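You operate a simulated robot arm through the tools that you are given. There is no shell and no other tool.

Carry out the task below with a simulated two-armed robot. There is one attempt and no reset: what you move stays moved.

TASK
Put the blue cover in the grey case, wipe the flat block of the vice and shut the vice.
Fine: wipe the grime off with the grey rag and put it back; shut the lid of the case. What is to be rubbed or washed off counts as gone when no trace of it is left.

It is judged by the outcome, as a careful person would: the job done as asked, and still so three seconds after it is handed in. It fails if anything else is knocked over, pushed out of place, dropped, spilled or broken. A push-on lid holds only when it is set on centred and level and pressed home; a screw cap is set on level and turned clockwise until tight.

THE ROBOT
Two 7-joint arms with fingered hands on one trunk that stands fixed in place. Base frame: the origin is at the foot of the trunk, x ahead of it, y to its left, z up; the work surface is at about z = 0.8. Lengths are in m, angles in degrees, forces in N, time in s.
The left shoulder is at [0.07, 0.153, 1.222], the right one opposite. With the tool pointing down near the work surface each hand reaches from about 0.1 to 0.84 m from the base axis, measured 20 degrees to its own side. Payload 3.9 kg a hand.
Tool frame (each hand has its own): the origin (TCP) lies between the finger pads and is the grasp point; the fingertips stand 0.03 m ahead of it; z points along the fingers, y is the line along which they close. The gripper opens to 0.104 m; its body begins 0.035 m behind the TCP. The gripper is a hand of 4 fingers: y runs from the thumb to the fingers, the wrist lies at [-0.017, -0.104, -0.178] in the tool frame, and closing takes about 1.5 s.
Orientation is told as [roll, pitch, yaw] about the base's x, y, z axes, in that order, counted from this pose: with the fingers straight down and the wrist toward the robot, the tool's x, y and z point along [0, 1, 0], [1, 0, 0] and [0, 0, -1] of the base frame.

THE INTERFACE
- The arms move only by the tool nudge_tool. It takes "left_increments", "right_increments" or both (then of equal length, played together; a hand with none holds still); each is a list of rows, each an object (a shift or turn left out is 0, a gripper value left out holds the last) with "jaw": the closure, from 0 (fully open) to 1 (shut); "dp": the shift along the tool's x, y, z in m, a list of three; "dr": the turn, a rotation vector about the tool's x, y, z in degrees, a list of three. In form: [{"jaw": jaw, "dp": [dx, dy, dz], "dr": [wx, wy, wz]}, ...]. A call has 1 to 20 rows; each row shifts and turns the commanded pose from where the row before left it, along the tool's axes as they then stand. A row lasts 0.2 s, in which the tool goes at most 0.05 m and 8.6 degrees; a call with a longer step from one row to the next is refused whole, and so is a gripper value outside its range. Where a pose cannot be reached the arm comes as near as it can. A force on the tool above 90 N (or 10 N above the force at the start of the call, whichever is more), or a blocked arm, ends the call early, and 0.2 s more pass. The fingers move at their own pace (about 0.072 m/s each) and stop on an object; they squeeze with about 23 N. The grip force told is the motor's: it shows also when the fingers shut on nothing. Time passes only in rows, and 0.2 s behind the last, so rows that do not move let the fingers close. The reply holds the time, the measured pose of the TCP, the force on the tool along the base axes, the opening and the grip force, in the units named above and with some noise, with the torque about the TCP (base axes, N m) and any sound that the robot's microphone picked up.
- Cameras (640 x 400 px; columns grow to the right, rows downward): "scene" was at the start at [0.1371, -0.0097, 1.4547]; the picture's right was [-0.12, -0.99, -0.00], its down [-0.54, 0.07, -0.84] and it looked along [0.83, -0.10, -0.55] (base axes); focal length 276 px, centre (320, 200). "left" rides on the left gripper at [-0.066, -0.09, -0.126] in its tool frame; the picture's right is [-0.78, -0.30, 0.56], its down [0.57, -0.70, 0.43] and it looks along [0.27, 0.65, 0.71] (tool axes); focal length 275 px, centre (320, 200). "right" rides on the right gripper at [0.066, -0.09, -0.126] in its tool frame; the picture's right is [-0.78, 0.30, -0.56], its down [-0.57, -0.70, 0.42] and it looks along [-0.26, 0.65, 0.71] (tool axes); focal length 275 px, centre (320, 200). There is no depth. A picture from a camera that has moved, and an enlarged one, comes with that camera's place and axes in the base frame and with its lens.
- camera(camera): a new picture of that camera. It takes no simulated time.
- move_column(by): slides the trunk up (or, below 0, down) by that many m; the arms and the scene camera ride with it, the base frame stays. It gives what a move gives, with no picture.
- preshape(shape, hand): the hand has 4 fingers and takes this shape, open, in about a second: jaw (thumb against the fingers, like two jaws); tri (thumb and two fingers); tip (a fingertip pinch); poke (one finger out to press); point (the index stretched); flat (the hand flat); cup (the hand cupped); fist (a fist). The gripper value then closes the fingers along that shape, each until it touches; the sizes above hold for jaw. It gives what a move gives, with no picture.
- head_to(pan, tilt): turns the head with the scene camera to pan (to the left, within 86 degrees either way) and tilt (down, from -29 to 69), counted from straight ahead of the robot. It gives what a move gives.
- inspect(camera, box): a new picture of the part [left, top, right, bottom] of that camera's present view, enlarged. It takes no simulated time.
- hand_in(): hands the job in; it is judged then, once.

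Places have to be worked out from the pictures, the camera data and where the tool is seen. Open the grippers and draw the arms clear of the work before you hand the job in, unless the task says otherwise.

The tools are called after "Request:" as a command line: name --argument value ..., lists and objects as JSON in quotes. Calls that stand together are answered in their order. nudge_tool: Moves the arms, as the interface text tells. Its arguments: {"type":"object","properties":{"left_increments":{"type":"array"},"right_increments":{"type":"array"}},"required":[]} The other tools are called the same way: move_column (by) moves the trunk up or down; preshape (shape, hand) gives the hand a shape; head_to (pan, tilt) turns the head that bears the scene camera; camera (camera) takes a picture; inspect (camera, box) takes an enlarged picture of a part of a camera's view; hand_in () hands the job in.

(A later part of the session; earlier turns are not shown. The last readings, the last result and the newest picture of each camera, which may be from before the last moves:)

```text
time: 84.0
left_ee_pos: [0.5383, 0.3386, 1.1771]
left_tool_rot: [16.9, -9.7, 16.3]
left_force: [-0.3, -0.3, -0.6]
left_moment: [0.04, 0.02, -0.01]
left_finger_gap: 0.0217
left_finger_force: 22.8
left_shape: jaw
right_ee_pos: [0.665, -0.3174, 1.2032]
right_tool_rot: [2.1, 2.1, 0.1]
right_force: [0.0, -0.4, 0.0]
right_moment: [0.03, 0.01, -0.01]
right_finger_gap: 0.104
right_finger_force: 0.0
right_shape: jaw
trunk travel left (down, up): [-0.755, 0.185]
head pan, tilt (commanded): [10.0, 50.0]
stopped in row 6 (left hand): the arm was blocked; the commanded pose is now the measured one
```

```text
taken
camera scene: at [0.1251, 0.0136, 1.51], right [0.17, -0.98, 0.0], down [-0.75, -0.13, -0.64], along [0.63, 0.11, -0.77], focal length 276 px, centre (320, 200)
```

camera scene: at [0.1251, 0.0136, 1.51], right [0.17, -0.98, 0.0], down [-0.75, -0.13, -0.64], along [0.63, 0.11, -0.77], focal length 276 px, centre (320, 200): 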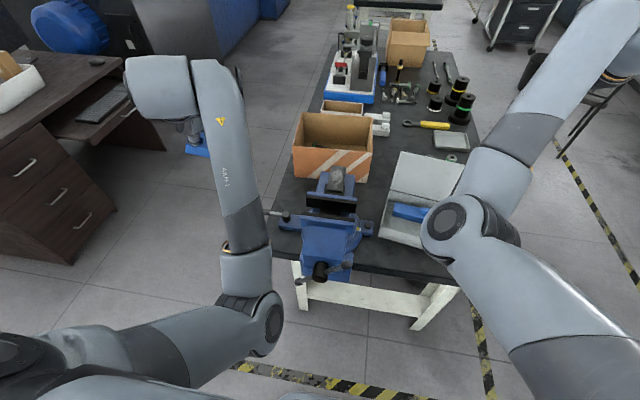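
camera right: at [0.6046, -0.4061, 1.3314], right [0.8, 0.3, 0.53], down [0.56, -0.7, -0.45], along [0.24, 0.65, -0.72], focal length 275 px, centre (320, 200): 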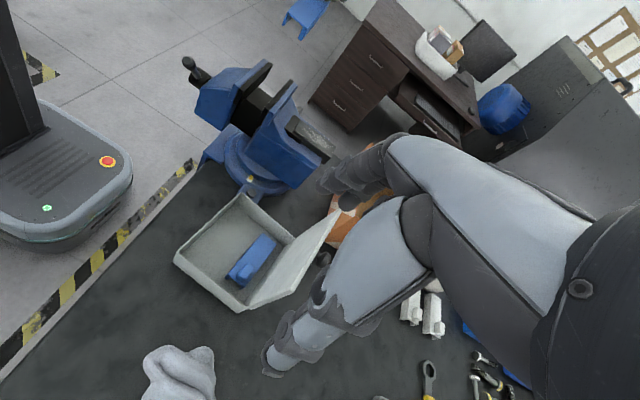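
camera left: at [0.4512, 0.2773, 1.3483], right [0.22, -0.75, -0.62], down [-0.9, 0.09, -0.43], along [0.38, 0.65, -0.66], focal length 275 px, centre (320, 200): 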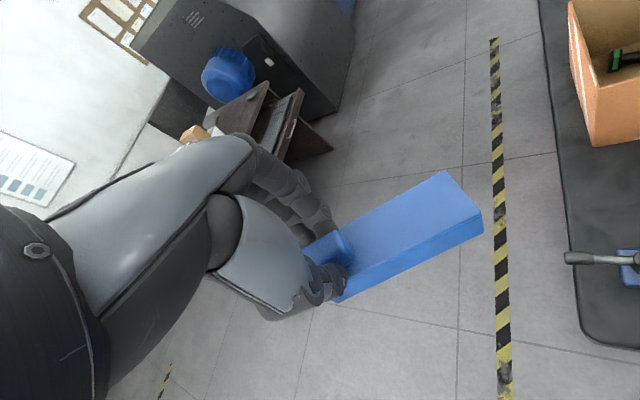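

The forearm has swung from pointing left to pointing forward, which is the right direction. I'll keep moving the hand right over the vice at this height.

Request:
nudge_tool --left_increments '[{"dp": [-0.04, 0, -0.012]}, {"dp": [-0.04, 0, -0.012]}, {"dp": [-0.042, 0, -0.005], "dr": [0, 0, 3]}, {"dp": [-0.042, 0, 0], "dr": [0, 0, 3]}, {}]'

Request:
camera --camera "scene"

```text
time: 84.9
left_ee_pos: [0.5865, 0.2614, 1.1908]
left_tool_rot: [23.9, -13.0, 16.0]
left_force: [0.1, -0.1, -0.7]
left_moment: [0.0, 0.01, 0.04]
left_finger_gap: 0.0216
left_finger_force: 23.2
left_shape: jaw
right_ee_pos: [0.6656, -0.3162, 1.2039]
right_tool_rot: [2.1, 2.0, 0.1]
right_force: [0.0, 0.5, 0.8]
right_moment: [-0.01, 0.03, -0.02]
right_finger_gap: 0.1038
right_finger_force: 0.1
right_shape: jaw
trunk travel left (down, up): [-0.755, 0.185]
head pan, tilt (commanded): [10.0, 50.0]
stopped in row 4 (left hand): the arm was blocked; the commanded pose is now the measured one
```

```text
taken
camera scene: at [0.1253, 0.0139, 1.51], right [0.17, -0.98, 0.0], down [-0.75, -0.13, -0.64], along [0.63, 0.11, -0.77], focal length 276 px, centre (320, 200)
```

scene: 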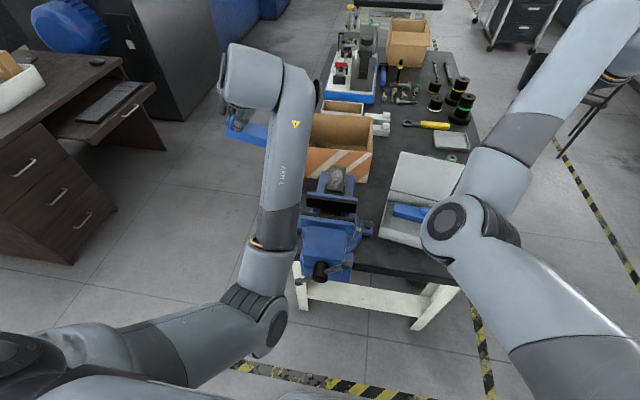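

The elbow now sits below the shoulder line and the wrist is straight ahead, so the limit may be released. I'll try levelling the hand here without translating.

Request:
nudge_tool --left_increments '[{"dr": [0, -6, 0]}, {"dr": [0, -6, 0]}, {"dr": [4, -6, 0]}, {"dr": [4, -4, 0]}, {"dr": [4, 0, 0]}, {}]'

Request:
camera --camera "scene"

Request:
camera --camera "left"

```text
time: 86.3
left_ee_pos: [0.5868, 0.2591, 1.1884]
left_tool_rot: [1.4, -0.9, 16.8]
left_force: [0.4, -0.1, -0.6]
left_moment: [0.0, 0.01, 0.0]
left_finger_gap: 0.0214
left_finger_force: 22.8
left_shape: jaw
right_ee_pos: [0.6647, -0.3146, 1.2029]
right_tool_rot: [2.2, 2.2, 0.2]
right_force: [0.4, 1.1, -0.6]
right_moment: [0.0, -0.04, 0.03]
right_finger_gap: 0.104
right_finger_force: 0.1
right_shape: jaw
trunk travel left (down, up): [-0.755, 0.185]
head pan, tilt (commanded): [10.0, 50.0]
```

```text
taken
camera scene: at [0.1246, 0.0147, 1.51], right [0.17, -0.98, 0.0], down [-0.75, -0.13, -0.64], along [0.63, 0.11, -0.77], focal length 276 px, centre (320, 200)
```

scene: 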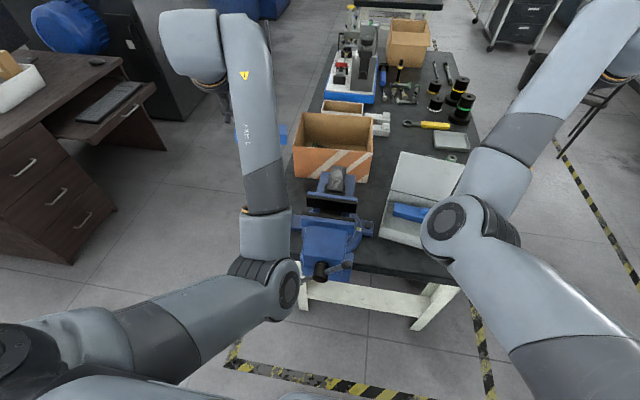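

```text
taken
camera left: at [0.5192, 0.1675, 1.3109], right [-0.05, -0.81, -0.58], down [-0.83, 0.36, -0.42], along [0.55, 0.46, -0.7], focal length 275 px, centre (320, 200)
```

left: 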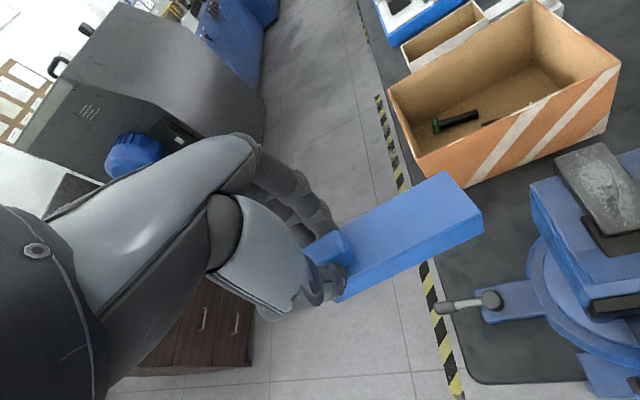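

The hand is level again and no longer blocked. I'll now move it gently back over the vice, where I picked the cover up.

Request:
nudge_tool --left_increments '[{"dp": [-0.025, -0.02, 0]}, {"dp": [-0.025, -0.02, 0]}, {"dp": [-0.025, -0.025, 0]}, {"dp": [-0.025, -0.03, 0]}, {"dp": [-0.025, -0.03, 0]}, {}]'

Request:
camera --camera "scene"

```text
time: 87.1
left_ee_pos: [0.5558, 0.2257, 1.2045]
left_tool_rot: [6.9, -5.7, 21.6]
left_force: [-0.7, 0.1, -1.4]
left_moment: [0.02, 0.0, -0.01]
left_finger_gap: 0.0212
left_finger_force: 23.4
left_shape: jaw
right_ee_pos: [0.6649, -0.3166, 1.203]
right_tool_rot: [2.1, 2.1, 0.2]
right_force: [-0.5, 1.0, -0.7]
right_moment: [0.0, 0.01, 0.04]
right_finger_gap: 0.1041
right_finger_force: 0.0
right_shape: jaw
trunk travel left (down, up): [-0.755, 0.185]
head pan, tilt (commanded): [10.0, 50.0]
stopped in row 4 (left hand): the arm was blocked; the commanded pose is now the measured one
```

```text
taken
camera scene: at [0.1242, 0.0137, 1.5101], right [0.17, -0.98, 0.0], down [-0.75, -0.13, -0.64], along [0.63, 0.11, -0.77], focal length 276 px, centre (320, 200)
```

scene: 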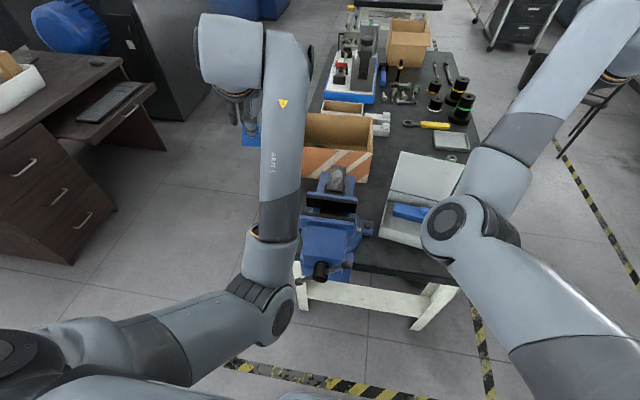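

It binds when coming closer to my body, since the wrist over-flexes. I'll instead stay extended: go forward, level, then right at x≈0.62, and there turn to yaw −90 to get the elbow out as it was before.

Request:
nudge_tool --left_increments '[{"dp": [0, 0.035, 0.01]}, {"dp": [0, 0.035, 0.01]}, {"dr": [3, -3.5, 0]}, {"dr": [2.7, -3.4, 0]}, {}]'

```text
time: 88.3
left_ee_pos: [0.6236, 0.2531, 1.1926]
left_tool_rot: [-0.2, 0.1, 22.0]
left_force: [0.7, -0.3, -1.0]
left_moment: [0.02, -0.02, 0.0]
left_finger_gap: 0.0212
left_finger_force: 23.4
left_shape: jaw
right_ee_pos: [0.6647, -0.3158, 1.2031]
right_tool_rot: [2.2, 2.1, 0.2]
right_force: [1.0, 0.3, 0.2]
right_moment: [0.02, -0.01, 0.03]
right_finger_gap: 0.1041
right_finger_force: 0.0
right_shape: jaw
trunk travel left (down, up): [-0.755, 0.185]
head pan, tilt (commanded): [10.0, 50.0]
```

Level and free. Now I'll move right in short strides at constant x, checking for blocking.

Request:
nudge_tool --left_increments '[{"dp": [-0.0371, -0.015, 0]}, {"dp": [-0.0371, -0.015, 0]}, {"dp": [-0.0371, -0.013, 0]}, {}]'

```text
time: 89.3
left_ee_pos: [0.6275, 0.1589, 1.1972]
left_tool_rot: [1.0, -1.7, 24.0]
left_force: [-0.6, 0.0, -1.2]
left_moment: [0.03, 0.02, -0.02]
left_finger_gap: 0.0214
left_finger_force: 23.2
left_shape: jaw
right_ee_pos: [0.6665, -0.3152, 1.2028]
right_tool_rot: [2.1, 2.0, 0.2]
right_force: [-0.1, 0.0, -0.4]
right_moment: [-0.03, 0.03, -0.01]
right_finger_gap: 0.104
right_finger_force: 0.0
right_shape: jaw
trunk travel left (down, up): [-0.755, 0.185]
head pan, tilt (commanded): [10.0, 50.0]
```

Slight deviation is starting, so I'll relax the wrist by going a bit lower and further forward as I continue right.

Request:
nudge_tool --left_increments '[{"dp": [0, 0.02, 0.03]}, {"dp": [-0.03, -0.002, 0.025], "dr": [1.7, -1, 0]}, {"dp": [-0.036, -0.005, 0.01]}, {"dp": [-0.036, -0.005, 0.01]}, {"dp": [-0.036, -0.005, 0]}, {}]'

Request:
camera --camera "scene"

```text
time: 90.9
left_ee_pos: [0.6957, 0.0718, 1.1194]
left_tool_rot: [2.0, -1.1, 26.7]
left_force: [0.9, -0.4, -0.6]
left_moment: [0.02, 0.03, 0.0]
left_finger_gap: 0.0214
left_finger_force: 23.5
left_shape: jaw
right_ee_pos: [0.6663, -0.3147, 1.2038]
right_tool_rot: [2.1, 2.0, 0.2]
right_force: [-1.3, -0.4, -0.5]
right_moment: [0.01, 0.02, 0.0]
right_finger_gap: 0.1039
right_finger_force: 0.1
right_shape: jaw
trunk travel left (down, up): [-0.755, 0.185]
head pan, tilt (commanded): [10.0, 50.0]
stopped in row 6 (left hand): the arm was blocked; the commanded pose is now the measured one
```

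```text
taken
camera scene: at [0.1251, 0.0151, 1.51], right [0.17, -0.98, 0.0], down [-0.75, -0.13, -0.64], along [0.63, 0.11, -0.77], focal length 276 px, centre (320, 200)
```

scene: 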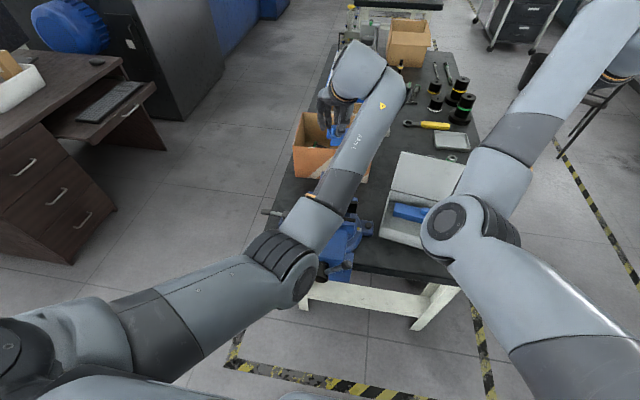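

The forearm roll joint seems to be what's at its limit; each clockwise turn I command swings the elbow a bit further out. I'll keep turning clockwise here in place to work the elbow outward.

Request:
nudge_tool --left_increments '[{"dr": [0, 0, 8]}, {"dr": [0, 0, 8]}, {"dr": [0, 0, 8]}, {"dr": [0, 0, 8]}, {}]'

Request:
nudge_tool --left_increments '[{"dr": [0, 0, 8]}, {"dr": [0, 0, 8]}, {"dr": [0, 0, 8]}, {"dr": [0, 0, 8]}, {}]'

Request:
camera --camera "scene"

```text
time: 92.1
left_ee_pos: [0.6943, 0.067, 1.1177]
left_tool_rot: [1.9, 0.2, -5.9]
left_force: [-0.3, -0.6, -1.0]
left_moment: [0.04, 0.0, 0.01]
left_finger_gap: 0.0212
left_finger_force: 22.9
left_shape: jaw
right_ee_pos: [0.6653, -0.3154, 1.2029]
right_tool_rot: [2.1, 2.0, 0.1]
right_force: [-0.1, 0.0, 0.2]
right_moment: [0.0, 0.0, 0.02]
right_finger_gap: 0.1039
right_finger_force: 0.1
right_shape: jaw
trunk travel left (down, up): [-0.755, 0.185]
head pan, tilt (commanded): [10.0, 50.0]
```

```text
time: 93.3
left_ee_pos: [0.6939, 0.0641, 1.12]
left_tool_rot: [1.4, 1.1, -37.8]
left_force: [0.2, 0.4, -0.9]
left_moment: [0.01, 0.01, 0.02]
left_finger_gap: 0.0214
left_finger_force: 22.7
left_shape: jaw
right_ee_pos: [0.6655, -0.3157, 1.2033]
right_tool_rot: [2.1, 2.1, 0.3]
right_force: [-0.4, -0.1, 0.5]
right_moment: [-0.05, 0.01, -0.01]
right_finger_gap: 0.1039
right_finger_force: 0.1
right_shape: jaw
trunk travel left (down, up): [-0.755, 0.185]
head pan, tilt (commanded): [10.0, 50.0]
```

```text
taken
camera scene: at [0.1247, 0.0142, 1.51], right [0.17, -0.98, 0.0], down [-0.75, -0.13, -0.64], along [0.63, 0.11, -0.77], focal length 276 px, centre (320, 200)
```

scene: 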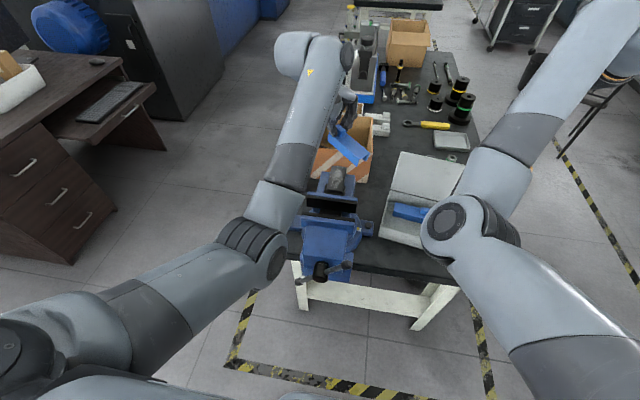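

The left hand now turns freely and the elbow hangs naturally, so earlier it was simply twisted too far counter-clockwise relative to the forearm. I'll turn the right hand back to its comfortable yaw and out of the way, and raise the trunk a little for vice clearance.

Request:
nudge_tool --right_increments '[{"dr": [0, 0, -8]}, {"dr": [0, 0, -8]}, {"dr": [0, 0, -8]}, {"dr": [0, 0, -8]}, {"dr": [0, 0, -8]}, {"dr": [0, 0, -8]}, {"dr": [0, 0, -8]}, {"dp": [0.02, -0.02, 0]}, {"dp": [0.02, -0.02, 0]}, {}]'

Request:
move_column --by 0.06

Request:
camera --camera "scene"

```text
time: 95.5
left_ee_pos: [0.6936, 0.0654, 1.1189]
left_tool_rot: [1.5, 1.2, -37.7]
left_force: [1.9, -0.3, -0.2]
left_moment: [0.02, -0.03, 0.03]
left_finger_gap: 0.0215
left_finger_force: 22.8
left_shape: jaw
right_ee_pos: [0.6089, -0.3245, 1.2031]
right_tool_rot: [3.1, -0.5, 56.2]
right_force: [0.4, -0.4, 0.5]
right_moment: [-0.01, 0.01, 0.02]
right_finger_gap: 0.1039
right_finger_force: 0.1
right_shape: jaw
trunk travel left (down, up): [-0.755, 0.185]
head pan, tilt (commanded): [10.0, 50.0]
```

```text
time: 96.5
left_ee_pos: [0.6932, 0.0662, 1.1789]
left_tool_rot: [1.6, 1.2, -37.7]
left_force: [0.1, 0.7, -0.3]
left_moment: [0.01, -0.01, 0.0]
left_finger_gap: 0.0214
left_finger_force: 22.9
left_shape: jaw
right_ee_pos: [0.6096, -0.3243, 1.2634]
right_tool_rot: [3.0, -0.5, 56.2]
right_force: [-0.1, 0.0, 0.0]
right_moment: [-0.02, -0.01, -0.03]
right_finger_gap: 0.1038
right_finger_force: 0.0
right_shape: jaw
trunk travel left (down, up): [-0.815, 0.125]
head pan, tilt (commanded): [10.0, 50.0]
```

```text
taken
camera scene: at [0.125, 0.0144, 1.57], right [0.17, -0.98, 0.0], down [-0.75, -0.13, -0.64], along [0.63, 0.11, -0.77], focal length 276 px, centre (320, 200)
```

scene: 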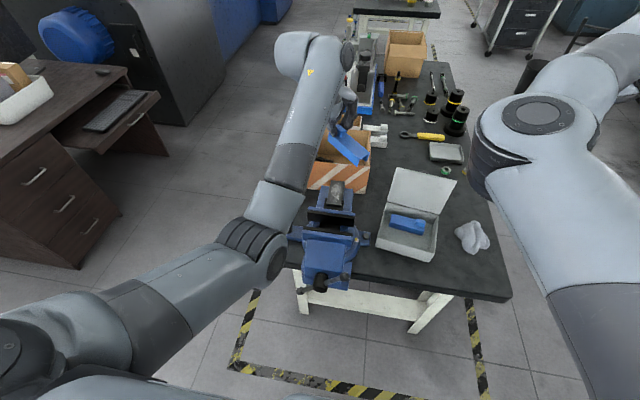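

The left arm looks good. I'll re-measure the case position now, since the earlier contact may have moved it.

Request:
inspect --camera "scene" --box '[350, 150, 510, 280]'

Request:
camera --camera "left"

```text
3.08 times, centred on (430, 215) of scene
camera zoom: at [0.125, 0.0144, 1.57], right [0.17, -0.98, 0.0], down [-0.75, -0.13, -0.64], along [0.63, 0.11, -0.77], focal length 849 px, centre (-18, 154)
```

zoom: 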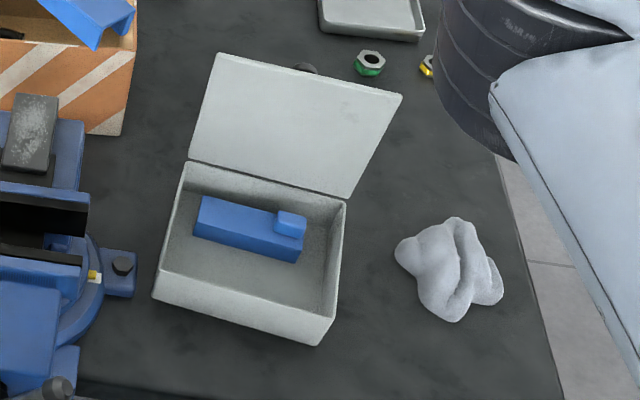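

```text
taken
camera left: at [0.5837, 0.0644, 1.3048], right [-0.71, -0.41, -0.57], down [-0.2, 0.9, -0.4], along [0.67, -0.16, -0.72], focal length 275 px, centre (320, 200)
```

left: 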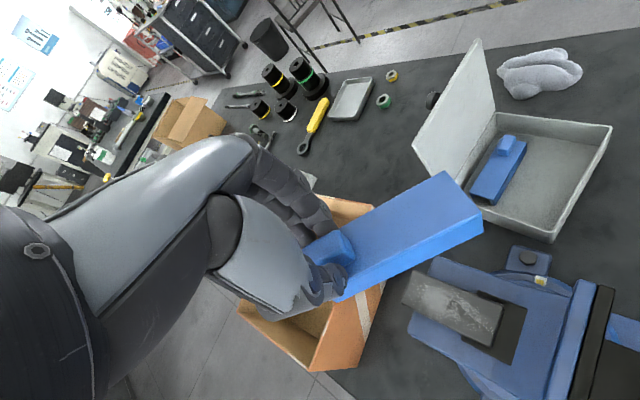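

The case front edge runs (0.600, −0.078) to (0.579, −0.244), rotated about −7.5°; the free strip is centred near (0.6345, −0.1685) and is 8 cm wide. I'll bring the cover above it, then turn to about yaw −20.

Request:
nudge_tool --left_increments '[{"dp": [-0.0373, 0.0172, 0.01]}, {"dp": [-0.0373, 0.0172, 0.01]}, {"dp": [-0.0373, 0.0172, 0.01]}, {"dp": [-0.0373, 0.0172, 0.01]}, {"dp": [-0.0373, 0.0172, 0.01]}, {}]'

Request:
nudge_tool --left_increments '[{"dr": [0, 0, -4.5]}, {"dr": [0, 0, -4.5]}, {"dr": [0, 0, -4.5]}, {"dr": [-1, -1.5, -4]}, {}]'

Request:
camera --camera "scene"

Request:
camera --camera "left"

```text
time: 97.9
left_ee_pos: [0.6517, -0.1229, 1.1217]
left_tool_rot: [2.0, 1.3, -37.1]
left_force: [0.0, 0.5, -0.3]
left_moment: [-0.01, -0.01, -0.02]
left_finger_gap: 0.0214
left_finger_force: 23.2
left_shape: jaw
right_ee_pos: [0.6088, -0.3245, 1.2616]
right_tool_rot: [2.9, -0.5, 56.2]
right_force: [0.3, 0.5, 0.2]
right_moment: [0.0, 0.03, -0.02]
right_finger_gap: 0.1041
right_finger_force: 0.0
right_shape: jaw
trunk travel left (down, up): [-0.815, 0.125]
head pan, tilt (commanded): [10.0, 50.0]
```

```text
time: 99.3
left_ee_pos: [0.6699, -0.0957, 1.1263]
left_tool_rot: [2.9, -1.1, -17.6]
left_force: [0.2, 0.4, -0.1]
left_moment: [0.02, -0.03, 0.01]
left_finger_gap: 0.0215
left_finger_force: 23.1
left_shape: jaw
right_ee_pos: [0.6094, -0.3243, 1.2623]
right_tool_rot: [3.0, -0.5, 56.2]
right_force: [-0.1, -0.1, 0.6]
right_moment: [0.04, 0.02, -0.04]
right_finger_gap: 0.1044
right_finger_force: 0.1
right_shape: jaw
trunk travel left (down, up): [-0.815, 0.125]
head pan, tilt (commanded): [10.0, 50.0]
stopped in row 5 (left hand): the arm was blocked; the commanded pose is now the measured one
```

```text
taken
camera scene: at [0.1249, 0.0142, 1.57], right [0.17, -0.98, 0.0], down [-0.75, -0.13, -0.64], along [0.63, 0.11, -0.77], focal length 276 px, centre (320, 200)
```

scene: 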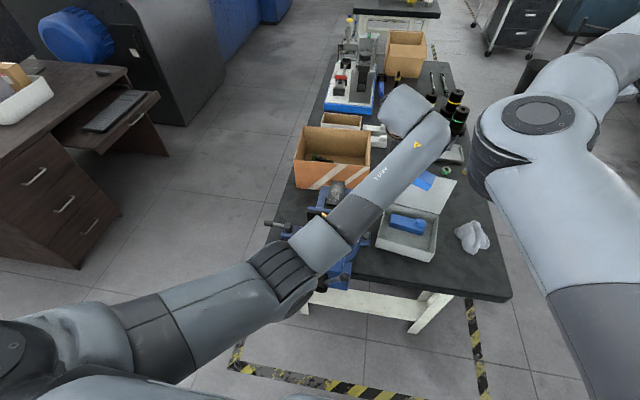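

```text
taken
camera left: at [0.5613, -0.1372, 1.2458], right [-0.5, -0.63, -0.6], down [-0.48, 0.77, -0.41], along [0.72, 0.09, -0.69], focal length 275 px, centre (320, 200)
```

left: 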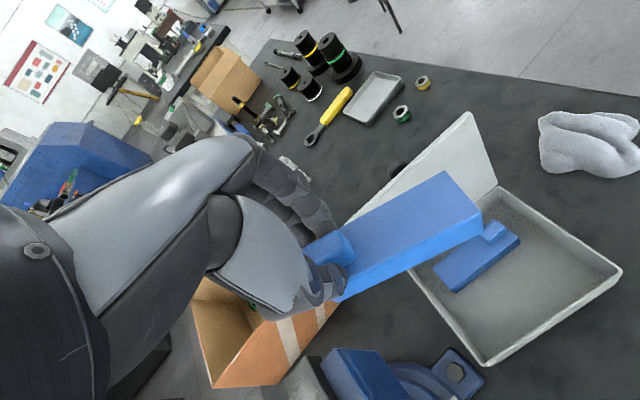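

At this spot the left wrist can't turn past about −25°, and the strip is too narrow for that angle. The robust fix is to re-grip: return the cover to the jaw, then take the tab with the hand at yaw −90, a comfortable direction over the case. I'll turn to −90 while rising, to bring the elbow out first.

Request:
nudge_tool --left_increments '[{"dp": [0, 0, -0.015], "dr": [0, 0, 8]}, {"dp": [0, 0, -0.015], "dr": [0, 0, 8]}, {"dp": [0, 0, -0.015], "dr": [0, 0, 8]}, {"dp": [0, 0, -0.015], "dr": [0, 0, 8]}, {"dp": [0, 0, -0.015], "dr": [0, 0, 8]}, {"dp": [0, 0, -0.015], "dr": [0, 0, 8]}, {"dr": [0, 0, 8]}, {"dr": [0, 0, 8]}, {"dr": [0, 0, 8]}, {}]'

Request:
camera --camera "scene"

```text
time: 101.5
left_ee_pos: [0.6629, -0.1036, 1.2141]
left_tool_rot: [1.7, 2.0, -90.0]
left_force: [1.0, -0.1, -0.7]
left_moment: [0.0, -0.05, 0.01]
left_finger_gap: 0.0216
left_finger_force: 23.0
left_shape: jaw
right_ee_pos: [0.6085, -0.3247, 1.263]
right_tool_rot: [2.8, -0.5, 56.1]
right_force: [0.7, -0.5, -0.6]
right_moment: [-0.02, -0.01, -0.01]
right_finger_gap: 0.1039
right_finger_force: 0.1
right_shape: jaw
trunk travel left (down, up): [-0.815, 0.125]
head pan, tilt (commanded): [10.0, 50.0]
```

```text
taken
camera scene: at [0.1248, 0.0142, 1.57], right [0.17, -0.98, 0.0], down [-0.75, -0.13, -0.64], along [0.63, 0.11, -0.77], focal length 276 px, centre (320, 200)
```

scene: 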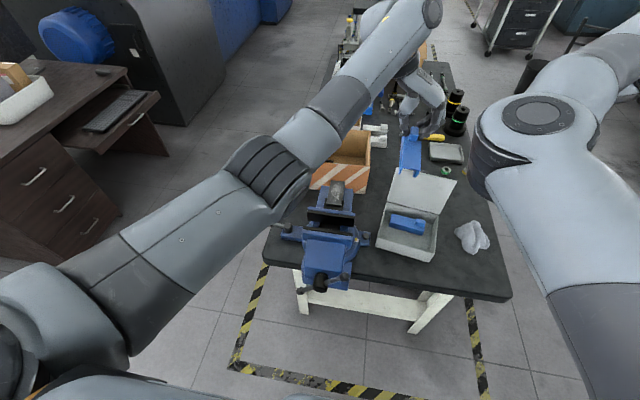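

Good: the arm is now elbow-up and free at yaw −90. I'll carry the cover back above the vice jaw at this yaw.

Request:
nudge_tool --left_increments '[{"dp": [-0.0272, -0.0317, -0.015]}, {"dp": [-0.0272, -0.0317, -0.015]}, {"dp": [-0.0272, -0.0317, -0.015]}, {"dp": [-0.0272, -0.0317, -0.015]}, {"dp": [-0.0272, -0.0317, -0.015]}, {"dp": [-0.0272, -0.0317, -0.015]}, {}]'

Request:
camera --camera "scene"

```text
time: 103.1
left_ee_pos: [0.4975, 0.082, 1.3068]
left_tool_rot: [1.7, 2.0, -89.9]
left_force: [-0.4, -0.5, -0.8]
left_moment: [0.02, -0.02, 0.01]
left_finger_gap: 0.0214
left_finger_force: 22.8
left_shape: jaw
right_ee_pos: [0.6102, -0.3259, 1.2647]
right_tool_rot: [3.0, -0.6, 56.1]
right_force: [-0.3, 0.2, 0.3]
right_moment: [-0.02, -0.03, -0.03]
right_finger_gap: 0.1042
right_finger_force: 0.0
right_shape: jaw
trunk travel left (down, up): [-0.815, 0.125]
head pan, tilt (commanded): [10.0, 50.0]
```

```text
taken
camera scene: at [0.1253, 0.0135, 1.57], right [0.17, -0.98, 0.0], down [-0.75, -0.13, -0.64], along [0.63, 0.11, -0.77], focal length 276 px, centre (320, 200)
```

scene: 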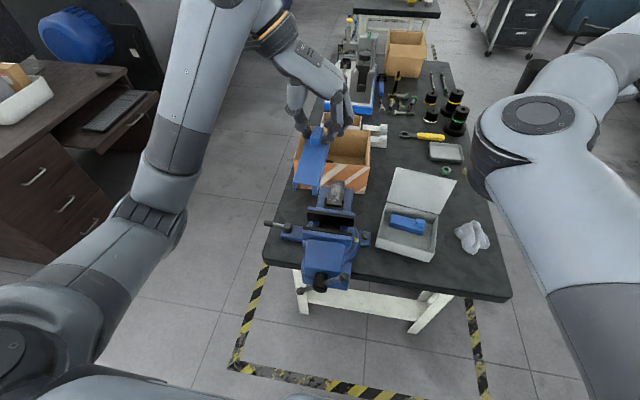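

The elbow is properly out to the left again. Now I'll rotate to yaw 0 as before, watching for any block.

Request:
nudge_tool --left_increments '[{"dr": [0, 0, -8.2]}, {"dr": [0, 0, -8.2]}, {"dr": [0, 0, -8.2]}, {"dr": [0, 0, -8.2]}, {"dr": [0, 0, -8.2]}, {"dr": [0, 0, -8.2]}, {}]'

Request:
nudge_tool --left_increments '[{"dr": [0, 0, -8.2]}, {"dr": [0, 0, -8.2]}, {"dr": [0, 0, -8.2]}, {"dr": [0, 0, -8.2]}, {"dr": [0, 0, -8.0]}, {}]'

Request:
camera --camera "scene"

Request:
camera --camera "left"

```text
time: 104.7
left_ee_pos: [0.4976, 0.0818, 1.3084]
left_tool_rot: [2.7, -0.1, -40.7]
left_force: [-0.2, -0.5, -0.3]
left_moment: [0.03, 0.0, -0.02]
left_finger_gap: 0.0216
left_finger_force: 23.2
left_shape: jaw
right_ee_pos: [0.6086, -0.3252, 1.2626]
right_tool_rot: [2.8, -0.5, 56.2]
right_force: [-0.3, -0.3, -0.4]
right_moment: [0.03, -0.01, 0.01]
right_finger_gap: 0.104
right_finger_force: 0.0
right_shape: jaw
trunk travel left (down, up): [-0.815, 0.125]
head pan, tilt (commanded): [10.0, 50.0]
```

```text
time: 106.1
left_ee_pos: [0.4983, 0.0832, 1.3071]
left_tool_rot: [1.9, -1.7, 0.3]
left_force: [-0.9, 0.0, -0.9]
left_moment: [0.0, 0.01, 0.03]
left_finger_gap: 0.0214
left_finger_force: 23.1
left_shape: jaw
right_ee_pos: [0.6095, -0.3236, 1.2627]
right_tool_rot: [2.7, -0.4, 56.1]
right_force: [1.0, 0.5, -0.7]
right_moment: [0.0, -0.05, -0.03]
right_finger_gap: 0.1037
right_finger_force: 0.1
right_shape: jaw
trunk travel left (down, up): [-0.815, 0.125]
head pan, tilt (commanded): [10.0, 50.0]
```

```text
taken
camera scene: at [0.1246, 0.015, 1.57], right [0.17, -0.98, 0.0], down [-0.75, -0.13, -0.64], along [0.63, 0.11, -0.77], focal length 276 px, centre (320, 200)
```

scene: 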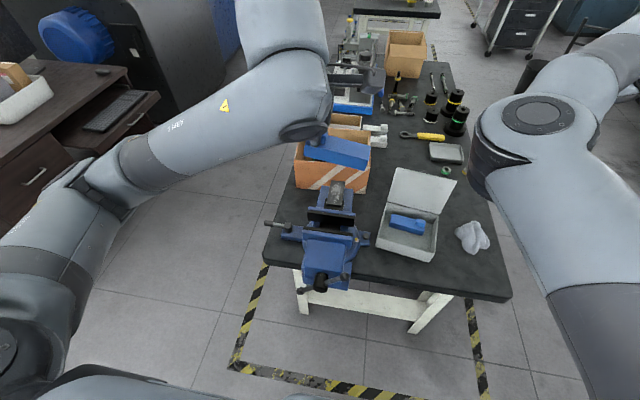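

```text
taken
camera left: at [0.4054, 0.013, 1.4269], right [-0.28, -0.76, -0.59], down [-0.69, 0.58, -0.43], along [0.67, 0.29, -0.68], focal length 275 px, centre (320, 200)
```

left: 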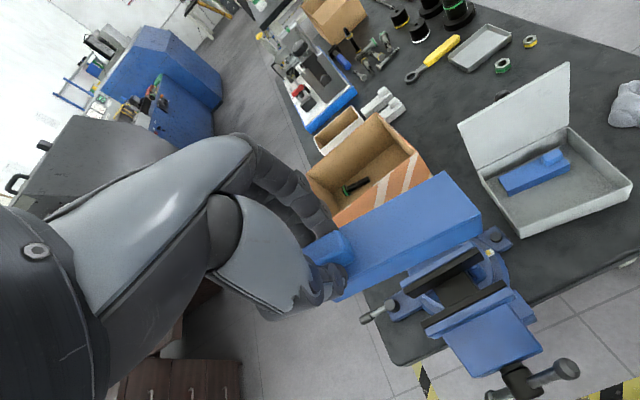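

The posture matches the original pick. I'll lower the trunk back to its starting height and then correct the small tilt and y-offset over the jaw.

Request:
move_column --by -0.14

Request:
nudge_tool --left_increments '[{"dp": [0.0148, 0, 0], "dr": [2.1, -1.3, 0.3]}, {"dp": [0, 0, 0.03]}, {"dp": [0, 0, 0.03]}, {}]'

Request:
camera --camera "left"

Request:
camera --camera "scene"

```text
time: 107.8
left_ee_pos: [0.4983, 0.083, 1.1673]
left_tool_rot: [2.0, -1.8, 0.1]
left_force: [0.2, 0.4, -0.3]
left_moment: [0.0, 0.04, -0.03]
left_finger_gap: 0.0212
left_finger_force: 22.4
left_shape: jaw
right_ee_pos: [0.6085, -0.3243, 1.1231]
right_tool_rot: [2.9, -0.6, 56.1]
right_force: [-0.5, 0.1, 1.4]
right_moment: [0.0, -0.03, 0.02]
right_finger_gap: 0.1042
right_finger_force: 0.1
right_shape: jaw
trunk travel left (down, up): [-0.675, 0.265]
head pan, tilt (commanded): [10.0, 50.0]
```

```text
time: 108.8
left_ee_pos: [0.495, 0.0971, 1.1074]
left_tool_rot: [0.7, 0.3, -0.2]
left_force: [-0.6, -0.1, -1.0]
left_moment: [0.03, -0.04, 0.03]
left_finger_gap: 0.0219
left_finger_force: 23.2
left_shape: jaw
right_ee_pos: [0.6087, -0.3254, 1.1226]
right_tool_rot: [2.9, -0.4, 56.3]
right_force: [0.1, 0.1, 0.0]
right_moment: [0.0, -0.03, -0.02]
right_finger_gap: 0.104
right_finger_force: 0.0
right_shape: jaw
trunk travel left (down, up): [-0.675, 0.265]
head pan, tilt (commanded): [10.0, 50.0]
```

```text
taken
camera left: at [0.4059, 0.0301, 1.2313], right [-0.3, -0.77, -0.56], down [-0.7, 0.58, -0.41], along [0.65, 0.27, -0.71], focal length 275 px, centre (320, 200)
```

left: 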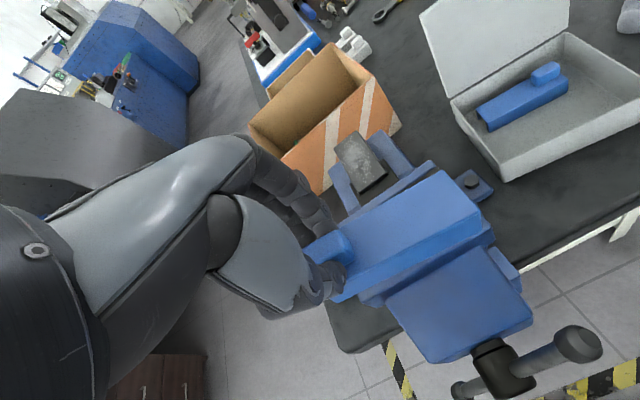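

```text
taken
camera scene: at [0.1246, 0.0146, 1.43], right [0.17, -0.98, 0.0], down [-0.75, -0.13, -0.64], along [0.63, 0.11, -0.77], focal length 276 px, centre (320, 200)
```

scene: 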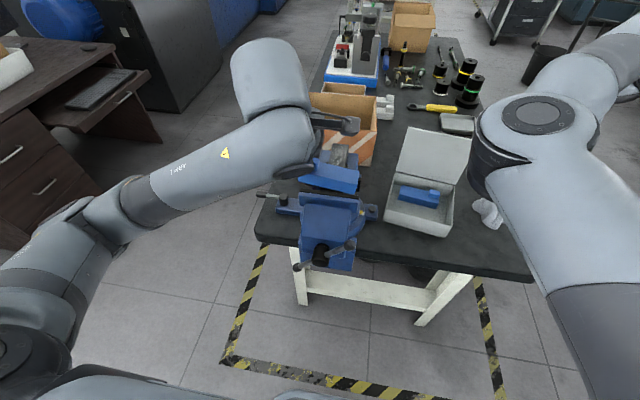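

The cover is lined up over the jaw. I'll nudge +3.5 mm in x and descend gently with force watch.

Request:
nudge_tool --left_increments '[{"dp": [0.0005, 0.0035, 0.01]}, {"dp": [0, 0, 0.02]}, {"dp": [0, 0, 0.02]}, {}]'

Request:
camera --camera "left"

```text
time: 109.8
left_ee_pos: [0.499, 0.0984, 1.0584]
left_tool_rot: [0.7, 0.2, -0.2]
left_force: [-0.3, -0.3, -0.5]
left_moment: [0.03, -0.01, 0.01]
left_finger_gap: 0.0216
left_finger_force: 22.6
left_shape: jaw
right_ee_pos: [0.6087, -0.3255, 1.1235]
right_tool_rot: [2.9, -0.5, 56.1]
right_force: [-0.8, 0.5, 0.5]
right_moment: [0.02, 0.0, 0.0]
right_finger_gap: 0.104
right_finger_force: 0.1
right_shape: jaw
trunk travel left (down, up): [-0.675, 0.265]
head pan, tilt (commanded): [10.0, 50.0]
```

```text
taken
camera left: at [0.4111, 0.0316, 1.1828], right [-0.3, -0.77, -0.56], down [-0.7, 0.58, -0.41], along [0.65, 0.27, -0.71], focal length 275 px, centre (320, 200)
```

left: 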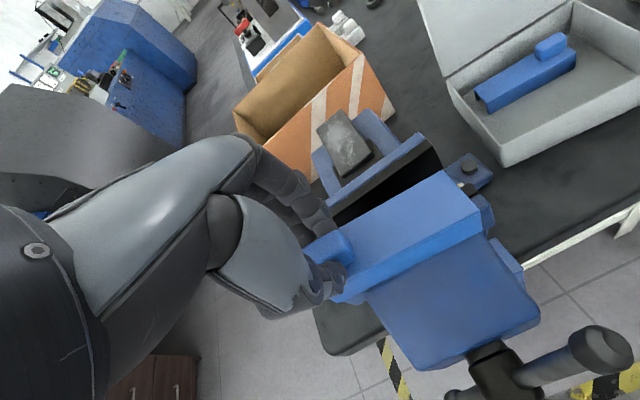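

No contact yet at 25 mm above the seated height. I'll continue down in small steps until it seats.

Request:
nudge_tool --left_increments '[{"dp": [0, 0, 0.008]}, {"dp": [0, 0, 0.006]}, {"dp": [0, 0, 0.004]}, {"dp": [0, 0, 0.003]}, {}]'

Request:
inspect --camera "left" --box '[280, 140, 560, 380]'

```text
time: 111.0
left_ee_pos: [0.4979, 0.0987, 1.0346]
left_tool_rot: [0.7, 0.3, -0.2]
left_force: [-2.9, 0.7, 2.2]
left_moment: [-0.08, 0.1, 0.08]
left_finger_gap: 0.0208
left_finger_force: 23.0
left_shape: jaw
right_ee_pos: [0.6083, -0.3232, 1.1235]
right_tool_rot: [2.9, -0.6, 56.2]
right_force: [-0.6, 0.1, -0.5]
right_moment: [-0.02, 0.01, -0.01]
right_finger_gap: 0.1041
right_finger_force: 0.0
right_shape: jaw
trunk travel left (down, up): [-0.675, 0.265]
head pan, tilt (commanded): [10.0, 50.0]
```

```text
1.67 times, centred on (420, 260) of left
camera zoom: at [0.4107, 0.032, 1.1604], right [-0.3, -0.77, -0.56], down [-0.7, 0.58, -0.41], along [0.65, 0.27, -0.71], focal length 459 px, centre (153, 100)
```

zoom: 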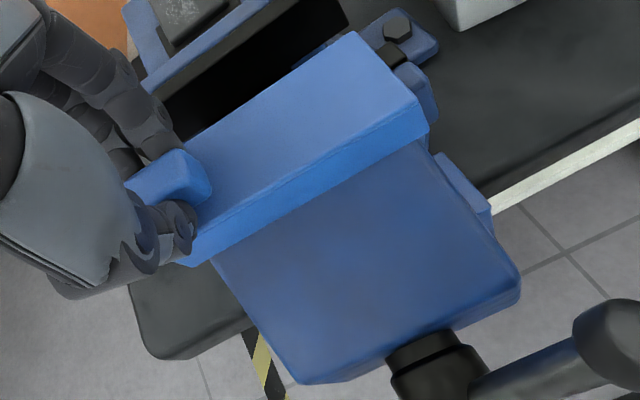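

The cover is seated on the jaw again. I'll open the left hand, rise, and turn to yaw −90 for the re-grip.

Request:
nudge_tool --left_increments '[{"jaw": 0.45}, {}, {}, {}, {}, {"dp": [0, 0, -0.02]}, {"dp": [0, 0, -0.035]}, {"dp": [0, 0, -0.04]}, {"dp": [0, 0, -0.04]}, {"dp": [0, 0, -0.04]}, {}]'

Request:
camera --camera "left"

```text
time: 113.4
left_ee_pos: [0.5012, 0.0969, 1.2096]
left_tool_rot: [0.7, 0.4, -0.2]
left_force: [0.4, -0.1, -0.1]
left_moment: [-0.01, 0.01, 0.0]
left_finger_gap: 0.057
left_finger_force: 0.0
left_shape: jaw
right_ee_pos: [0.609, -0.3243, 1.1223]
right_tool_rot: [2.8, -0.5, 56.2]
right_force: [0.0, 0.2, 0.5]
right_moment: [-0.01, 0.03, 0.0]
right_finger_gap: 0.1041
right_finger_force: 0.1
right_shape: jaw
trunk travel left (down, up): [-0.675, 0.265]
head pan, tilt (commanded): [10.0, 50.0]
```

```text
taken
camera left: at [0.4127, 0.0294, 1.3339], right [-0.3, -0.77, -0.56], down [-0.7, 0.58, -0.41], along [0.64, 0.27, -0.71], focal length 275 px, centre (320, 200)
```

left: 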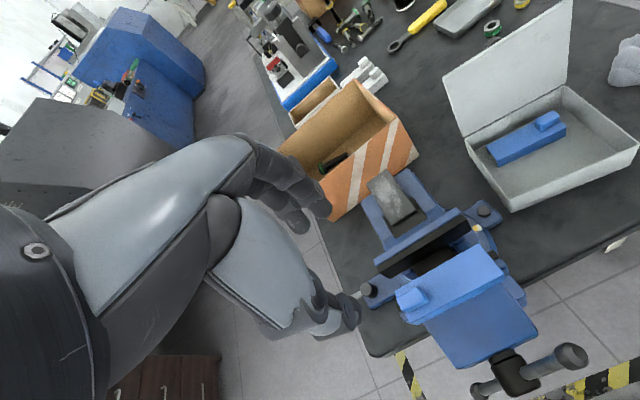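

The cover sits on the jaw as it originally did. I'll rotate the left hand to yaw −90 above it.

Request:
nudge_tool --left_increments '[{"jaw": 0.4, "dr": [0, 0, 8.2]}, {"dr": [0, 0, 8.2]}, {"dr": [0, 0, 8.2]}, {"dr": [0, 0, 8.2]}, {"dr": [0, 0, 8.2]}, {"dr": [0, 0, 8.2]}, {"dr": [0, 0, 8.2]}, {"dr": [0, 0, 8.2]}, {"dr": [0, 0, 8.2]}, {"dr": [0, 0, 8.2]}, {"dr": [0, 0, 7.8]}, {}]'

Request:
camera --camera "left"

Request:
camera --camera "scene"

```text
time: 116.0
left_ee_pos: [0.5002, 0.0975, 1.2122]
left_tool_rot: [-0.3, 0.6, -90.1]
left_force: [0.7, 0.1, 1.4]
left_moment: [0.0, 0.0, 0.02]
left_finger_gap: 0.0619
left_finger_force: 0.0
left_shape: jaw
right_ee_pos: [0.6084, -0.3247, 1.1244]
right_tool_rot: [2.9, -0.5, 56.1]
right_force: [-0.1, 0.2, -0.4]
right_moment: [0.01, -0.01, -0.01]
right_finger_gap: 0.1041
right_finger_force: 0.1
right_shape: jaw
trunk travel left (down, up): [-0.675, 0.265]
head pan, tilt (commanded): [10.0, 50.0]
```

```text
taken
camera left: at [0.4376, 0.1863, 1.3389], right [-0.78, 0.3, -0.55], down [0.57, 0.71, -0.42], along [0.26, -0.64, -0.72], focal length 275 px, centre (320, 200)
```

left: 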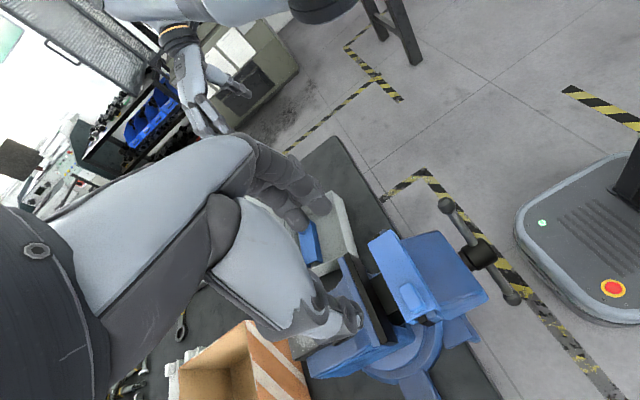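

```text
taken
camera scene: at [0.1244, 0.0146, 1.43], right [0.17, -0.98, 0.0], down [-0.75, -0.13, -0.64], along [0.63, 0.11, -0.77], focal length 276 px, centre (320, 200)
```

scene: 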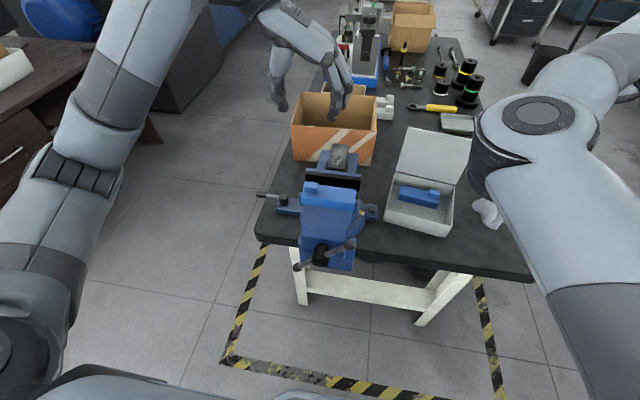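

The view is clear from both cameras, and the tab's image position confirms it is exactly below the hand. I'll descend to just above it.

Request:
nudge_tool --left_increments '[{"dp": [-0.0005, -0.002, 0.036]}, {"dp": [0, 0, 0.036]}, {"dp": [0, 0, 0.036]}, {"dp": [0, 0, 0.036]}, {"dp": [0, 0, 0.01]}, {}]'

Request:
camera --camera "left"

Request:
inspect --camera "scene" --box '[250, 110, 410, 230]'

```text
time: 117.4
left_ee_pos: [0.5015, 0.1011, 1.057]
left_tool_rot: [-0.3, 0.7, -90.0]
left_force: [0.3, -0.8, 0.1]
left_moment: [-0.03, 0.0, 0.01]
left_finger_gap: 0.0619
left_finger_force: 0.0
left_shape: jaw
right_ee_pos: [0.6087, -0.3252, 1.1228]
right_tool_rot: [2.9, -0.5, 56.2]
right_force: [-0.5, 0.0, 0.3]
right_moment: [-0.02, 0.02, 0.0]
right_finger_gap: 0.1039
right_finger_force: 0.0
right_shape: jaw
trunk travel left (down, up): [-0.675, 0.265]
head pan, tilt (commanded): [10.0, 50.0]
```

```text
taken
camera left: at [0.4377, 0.1898, 1.1842], right [-0.78, 0.3, -0.55], down [0.57, 0.71, -0.42], along [0.26, -0.64, -0.72], focal length 275 px, centre (320, 200)
```

left: 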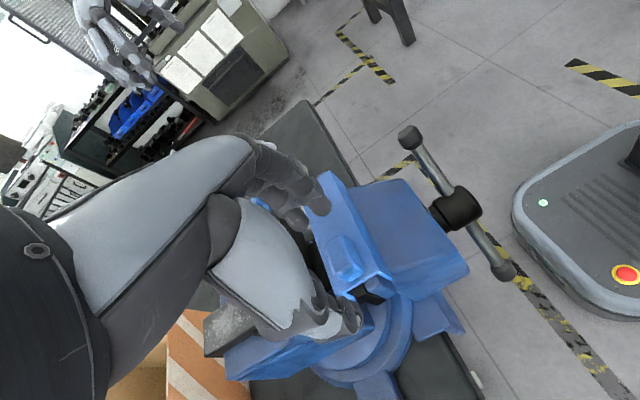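

```text
3.33 times, centred on (330, 170) of scene
camera zoom: at [0.1246, 0.0144, 1.43], right [0.17, -0.98, 0.0], down [-0.75, -0.13, -0.64], along [0.63, 0.11, -0.77], focal length 920 px, centre (287, 300)
```

zoom: 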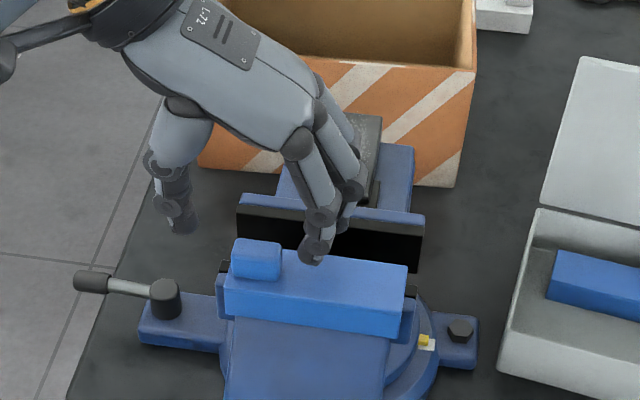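

The fingers straddle the tab well. I'll go down the last 2 cm and close on it.

Request:
nudge_tool --left_increments '[{"dp": [0.001, 0.0015, 0.01]}, {"dp": [0, 0, 0.008]}, {"dp": [0, 0, 0.004]}, {}]'

Request:
inspect --camera "scene" --box '[270, 130, 390, 220]'

Request:
inspect --camera "left" --box '[240, 140, 440, 340]'

```text
time: 118.4
left_ee_pos: [0.5017, 0.0988, 1.0354]
left_tool_rot: [-0.3, 0.7, -90.0]
left_force: [0.3, 0.4, 1.5]
left_moment: [-0.04, -0.01, -0.02]
left_finger_gap: 0.0622
left_finger_force: 0.0
left_shape: jaw
right_ee_pos: [0.6089, -0.3251, 1.1223]
right_tool_rot: [2.9, -0.5, 56.2]
right_force: [-0.6, -0.3, 0.3]
right_moment: [-0.01, -0.03, 0.0]
right_finger_gap: 0.104
right_finger_force: 0.2
right_shape: jaw
trunk travel left (down, up): [-0.675, 0.265]
head pan, tilt (commanded): [10.0, 50.0]
```

```text
4.44 times, centred on (330, 175) of scene
camera zoom: at [0.1244, 0.0144, 1.4301], right [0.17, -0.98, 0.0], down [-0.75, -0.13, -0.64], along [0.63, 0.11, -0.77], focal length 1227 px, centre (276, 311)
```

zoom: 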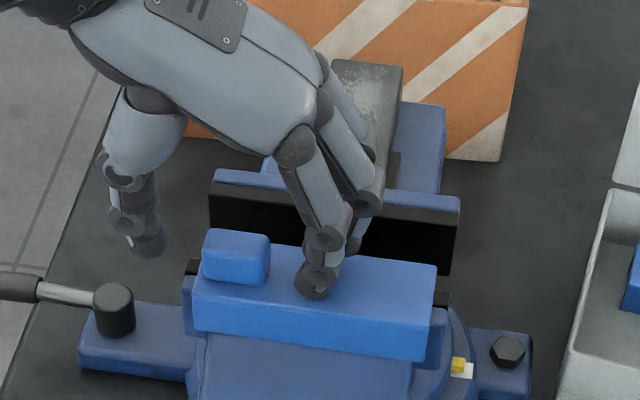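

```text
2.00 times, centred on (340, 240) of left
camera zoom: at [0.4373, 0.1876, 1.1621], right [-0.78, 0.3, -0.55], down [0.57, 0.71, -0.42], along [0.26, -0.64, -0.72], focal length 551 px, centre (280, 120)
```

zoom: 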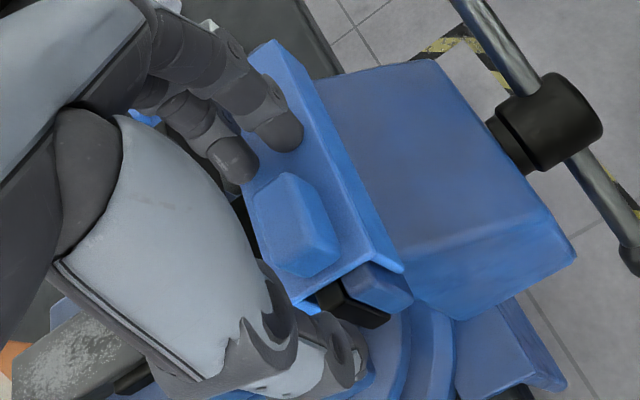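

The index, middle finger and thumb all line up with the tab. I'll close.

Request:
nudge_tool --left_increments '[{"jaw": 1}, {}, {}, {}, {}, {}, {}]'

Request:
inspect --camera "scene" --box '[270, 130, 390, 220]'

Request:
inspect --camera "left" --box '[240, 140, 440, 340]'

```text
time: 120.0
left_ee_pos: [0.501, 0.0992, 1.0361]
left_tool_rot: [-0.3, 0.7, -90.0]
left_force: [-1.4, 2.1, 5.1]
left_moment: [-0.23, 0.12, 0.09]
left_finger_gap: 0.0241
left_finger_force: 22.5
left_shape: jaw
right_ee_pos: [0.6082, -0.3244, 1.1238]
right_tool_rot: [2.9, -0.4, 56.3]
right_force: [0.2, 0.0, -0.5]
right_moment: [0.03, 0.0, 0.03]
right_finger_gap: 0.1039
right_finger_force: 0.0
right_shape: jaw
trunk travel left (down, up): [-0.675, 0.265]
head pan, tilt (commanded): [10.0, 50.0]
```

```text
4.44 times, centred on (330, 175) of scene
camera zoom: at [0.1238, 0.015, 1.4301], right [0.17, -0.98, 0.0], down [-0.75, -0.13, -0.64], along [0.63, 0.11, -0.77], focal length 1227 px, centre (276, 311)
```

zoom: 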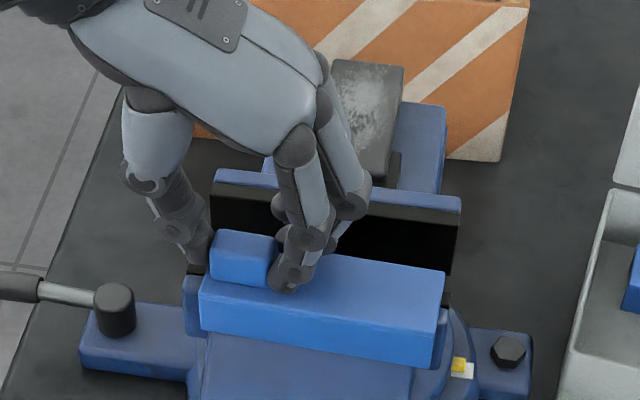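

```text
2.00 times, centred on (340, 240) of left
camera zoom: at [0.4368, 0.1881, 1.1624], right [-0.78, 0.3, -0.55], down [0.57, 0.71, -0.42], along [0.26, -0.64, -0.72], focal length 551 px, centre (280, 120)
```

zoom: 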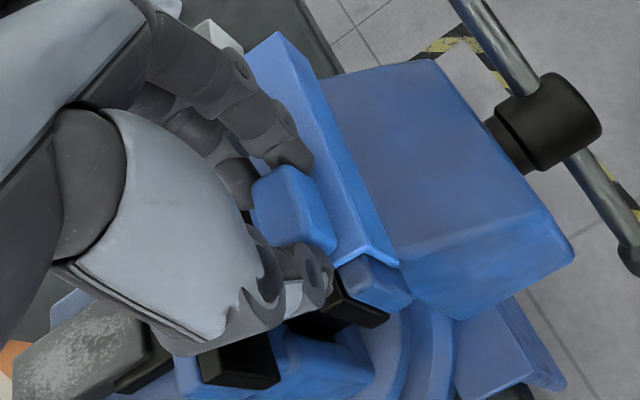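

The tab is gripped. I'll lift slowly and check the cover stays level.

Request:
nudge_tool --left_increments '[{"dp": [0, 0, -0.005]}, {"dp": [0, 0, -0.008]}, {"dp": [0, 0, -0.012]}, {"dp": [0, 0, -0.015]}, {"dp": [0, 0, -0.02]}, {"dp": [0, 0, -0.02]}, {}]'

Request:
inspect --camera "scene" --box '[250, 100, 410, 220]'

Request:
camera --camera "left"

```text
time: 121.6
left_ee_pos: [0.5, 0.0991, 1.1174]
left_tool_rot: [-0.3, 0.8, -90.0]
left_force: [0.6, 0.0, -1.7]
left_moment: [0.03, -0.02, 0.01]
left_finger_gap: 0.0231
left_finger_force: 23.0
left_shape: jaw
right_ee_pos: [0.6082, -0.323, 1.1225]
right_tool_rot: [2.9, -0.5, 56.2]
right_force: [0.5, -0.8, -0.7]
right_moment: [0.01, -0.04, -0.02]
right_finger_gap: 0.104
right_finger_force: 0.0
right_shape: jaw
trunk travel left (down, up): [-0.675, 0.265]
head pan, tilt (commanded): [10.0, 50.0]
```

```text
3.33 times, centred on (330, 160) of scene
camera zoom: at [0.1248, 0.0146, 1.43], right [0.17, -0.98, 0.0], down [-0.75, -0.13, -0.64], along [0.63, 0.11, -0.77], focal length 920 px, centre (287, 333)
```

zoom: 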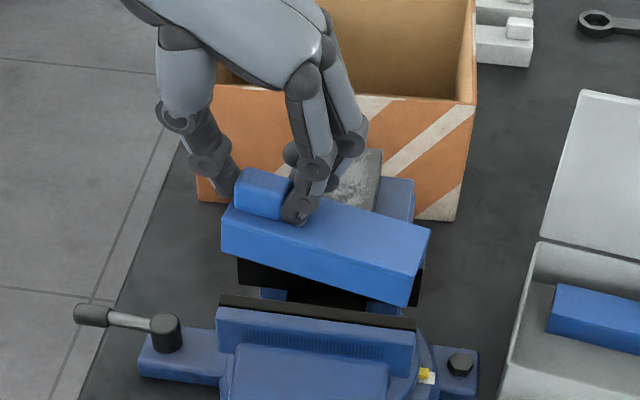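

```text
taken
camera left: at [0.4363, 0.1876, 1.2433], right [-0.78, 0.3, -0.55], down [0.57, 0.71, -0.42], along [0.26, -0.64, -0.72], focal length 275 px, centre (320, 200)
```

left: 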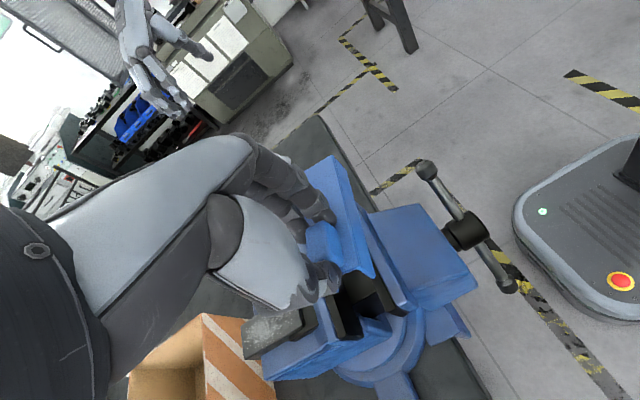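

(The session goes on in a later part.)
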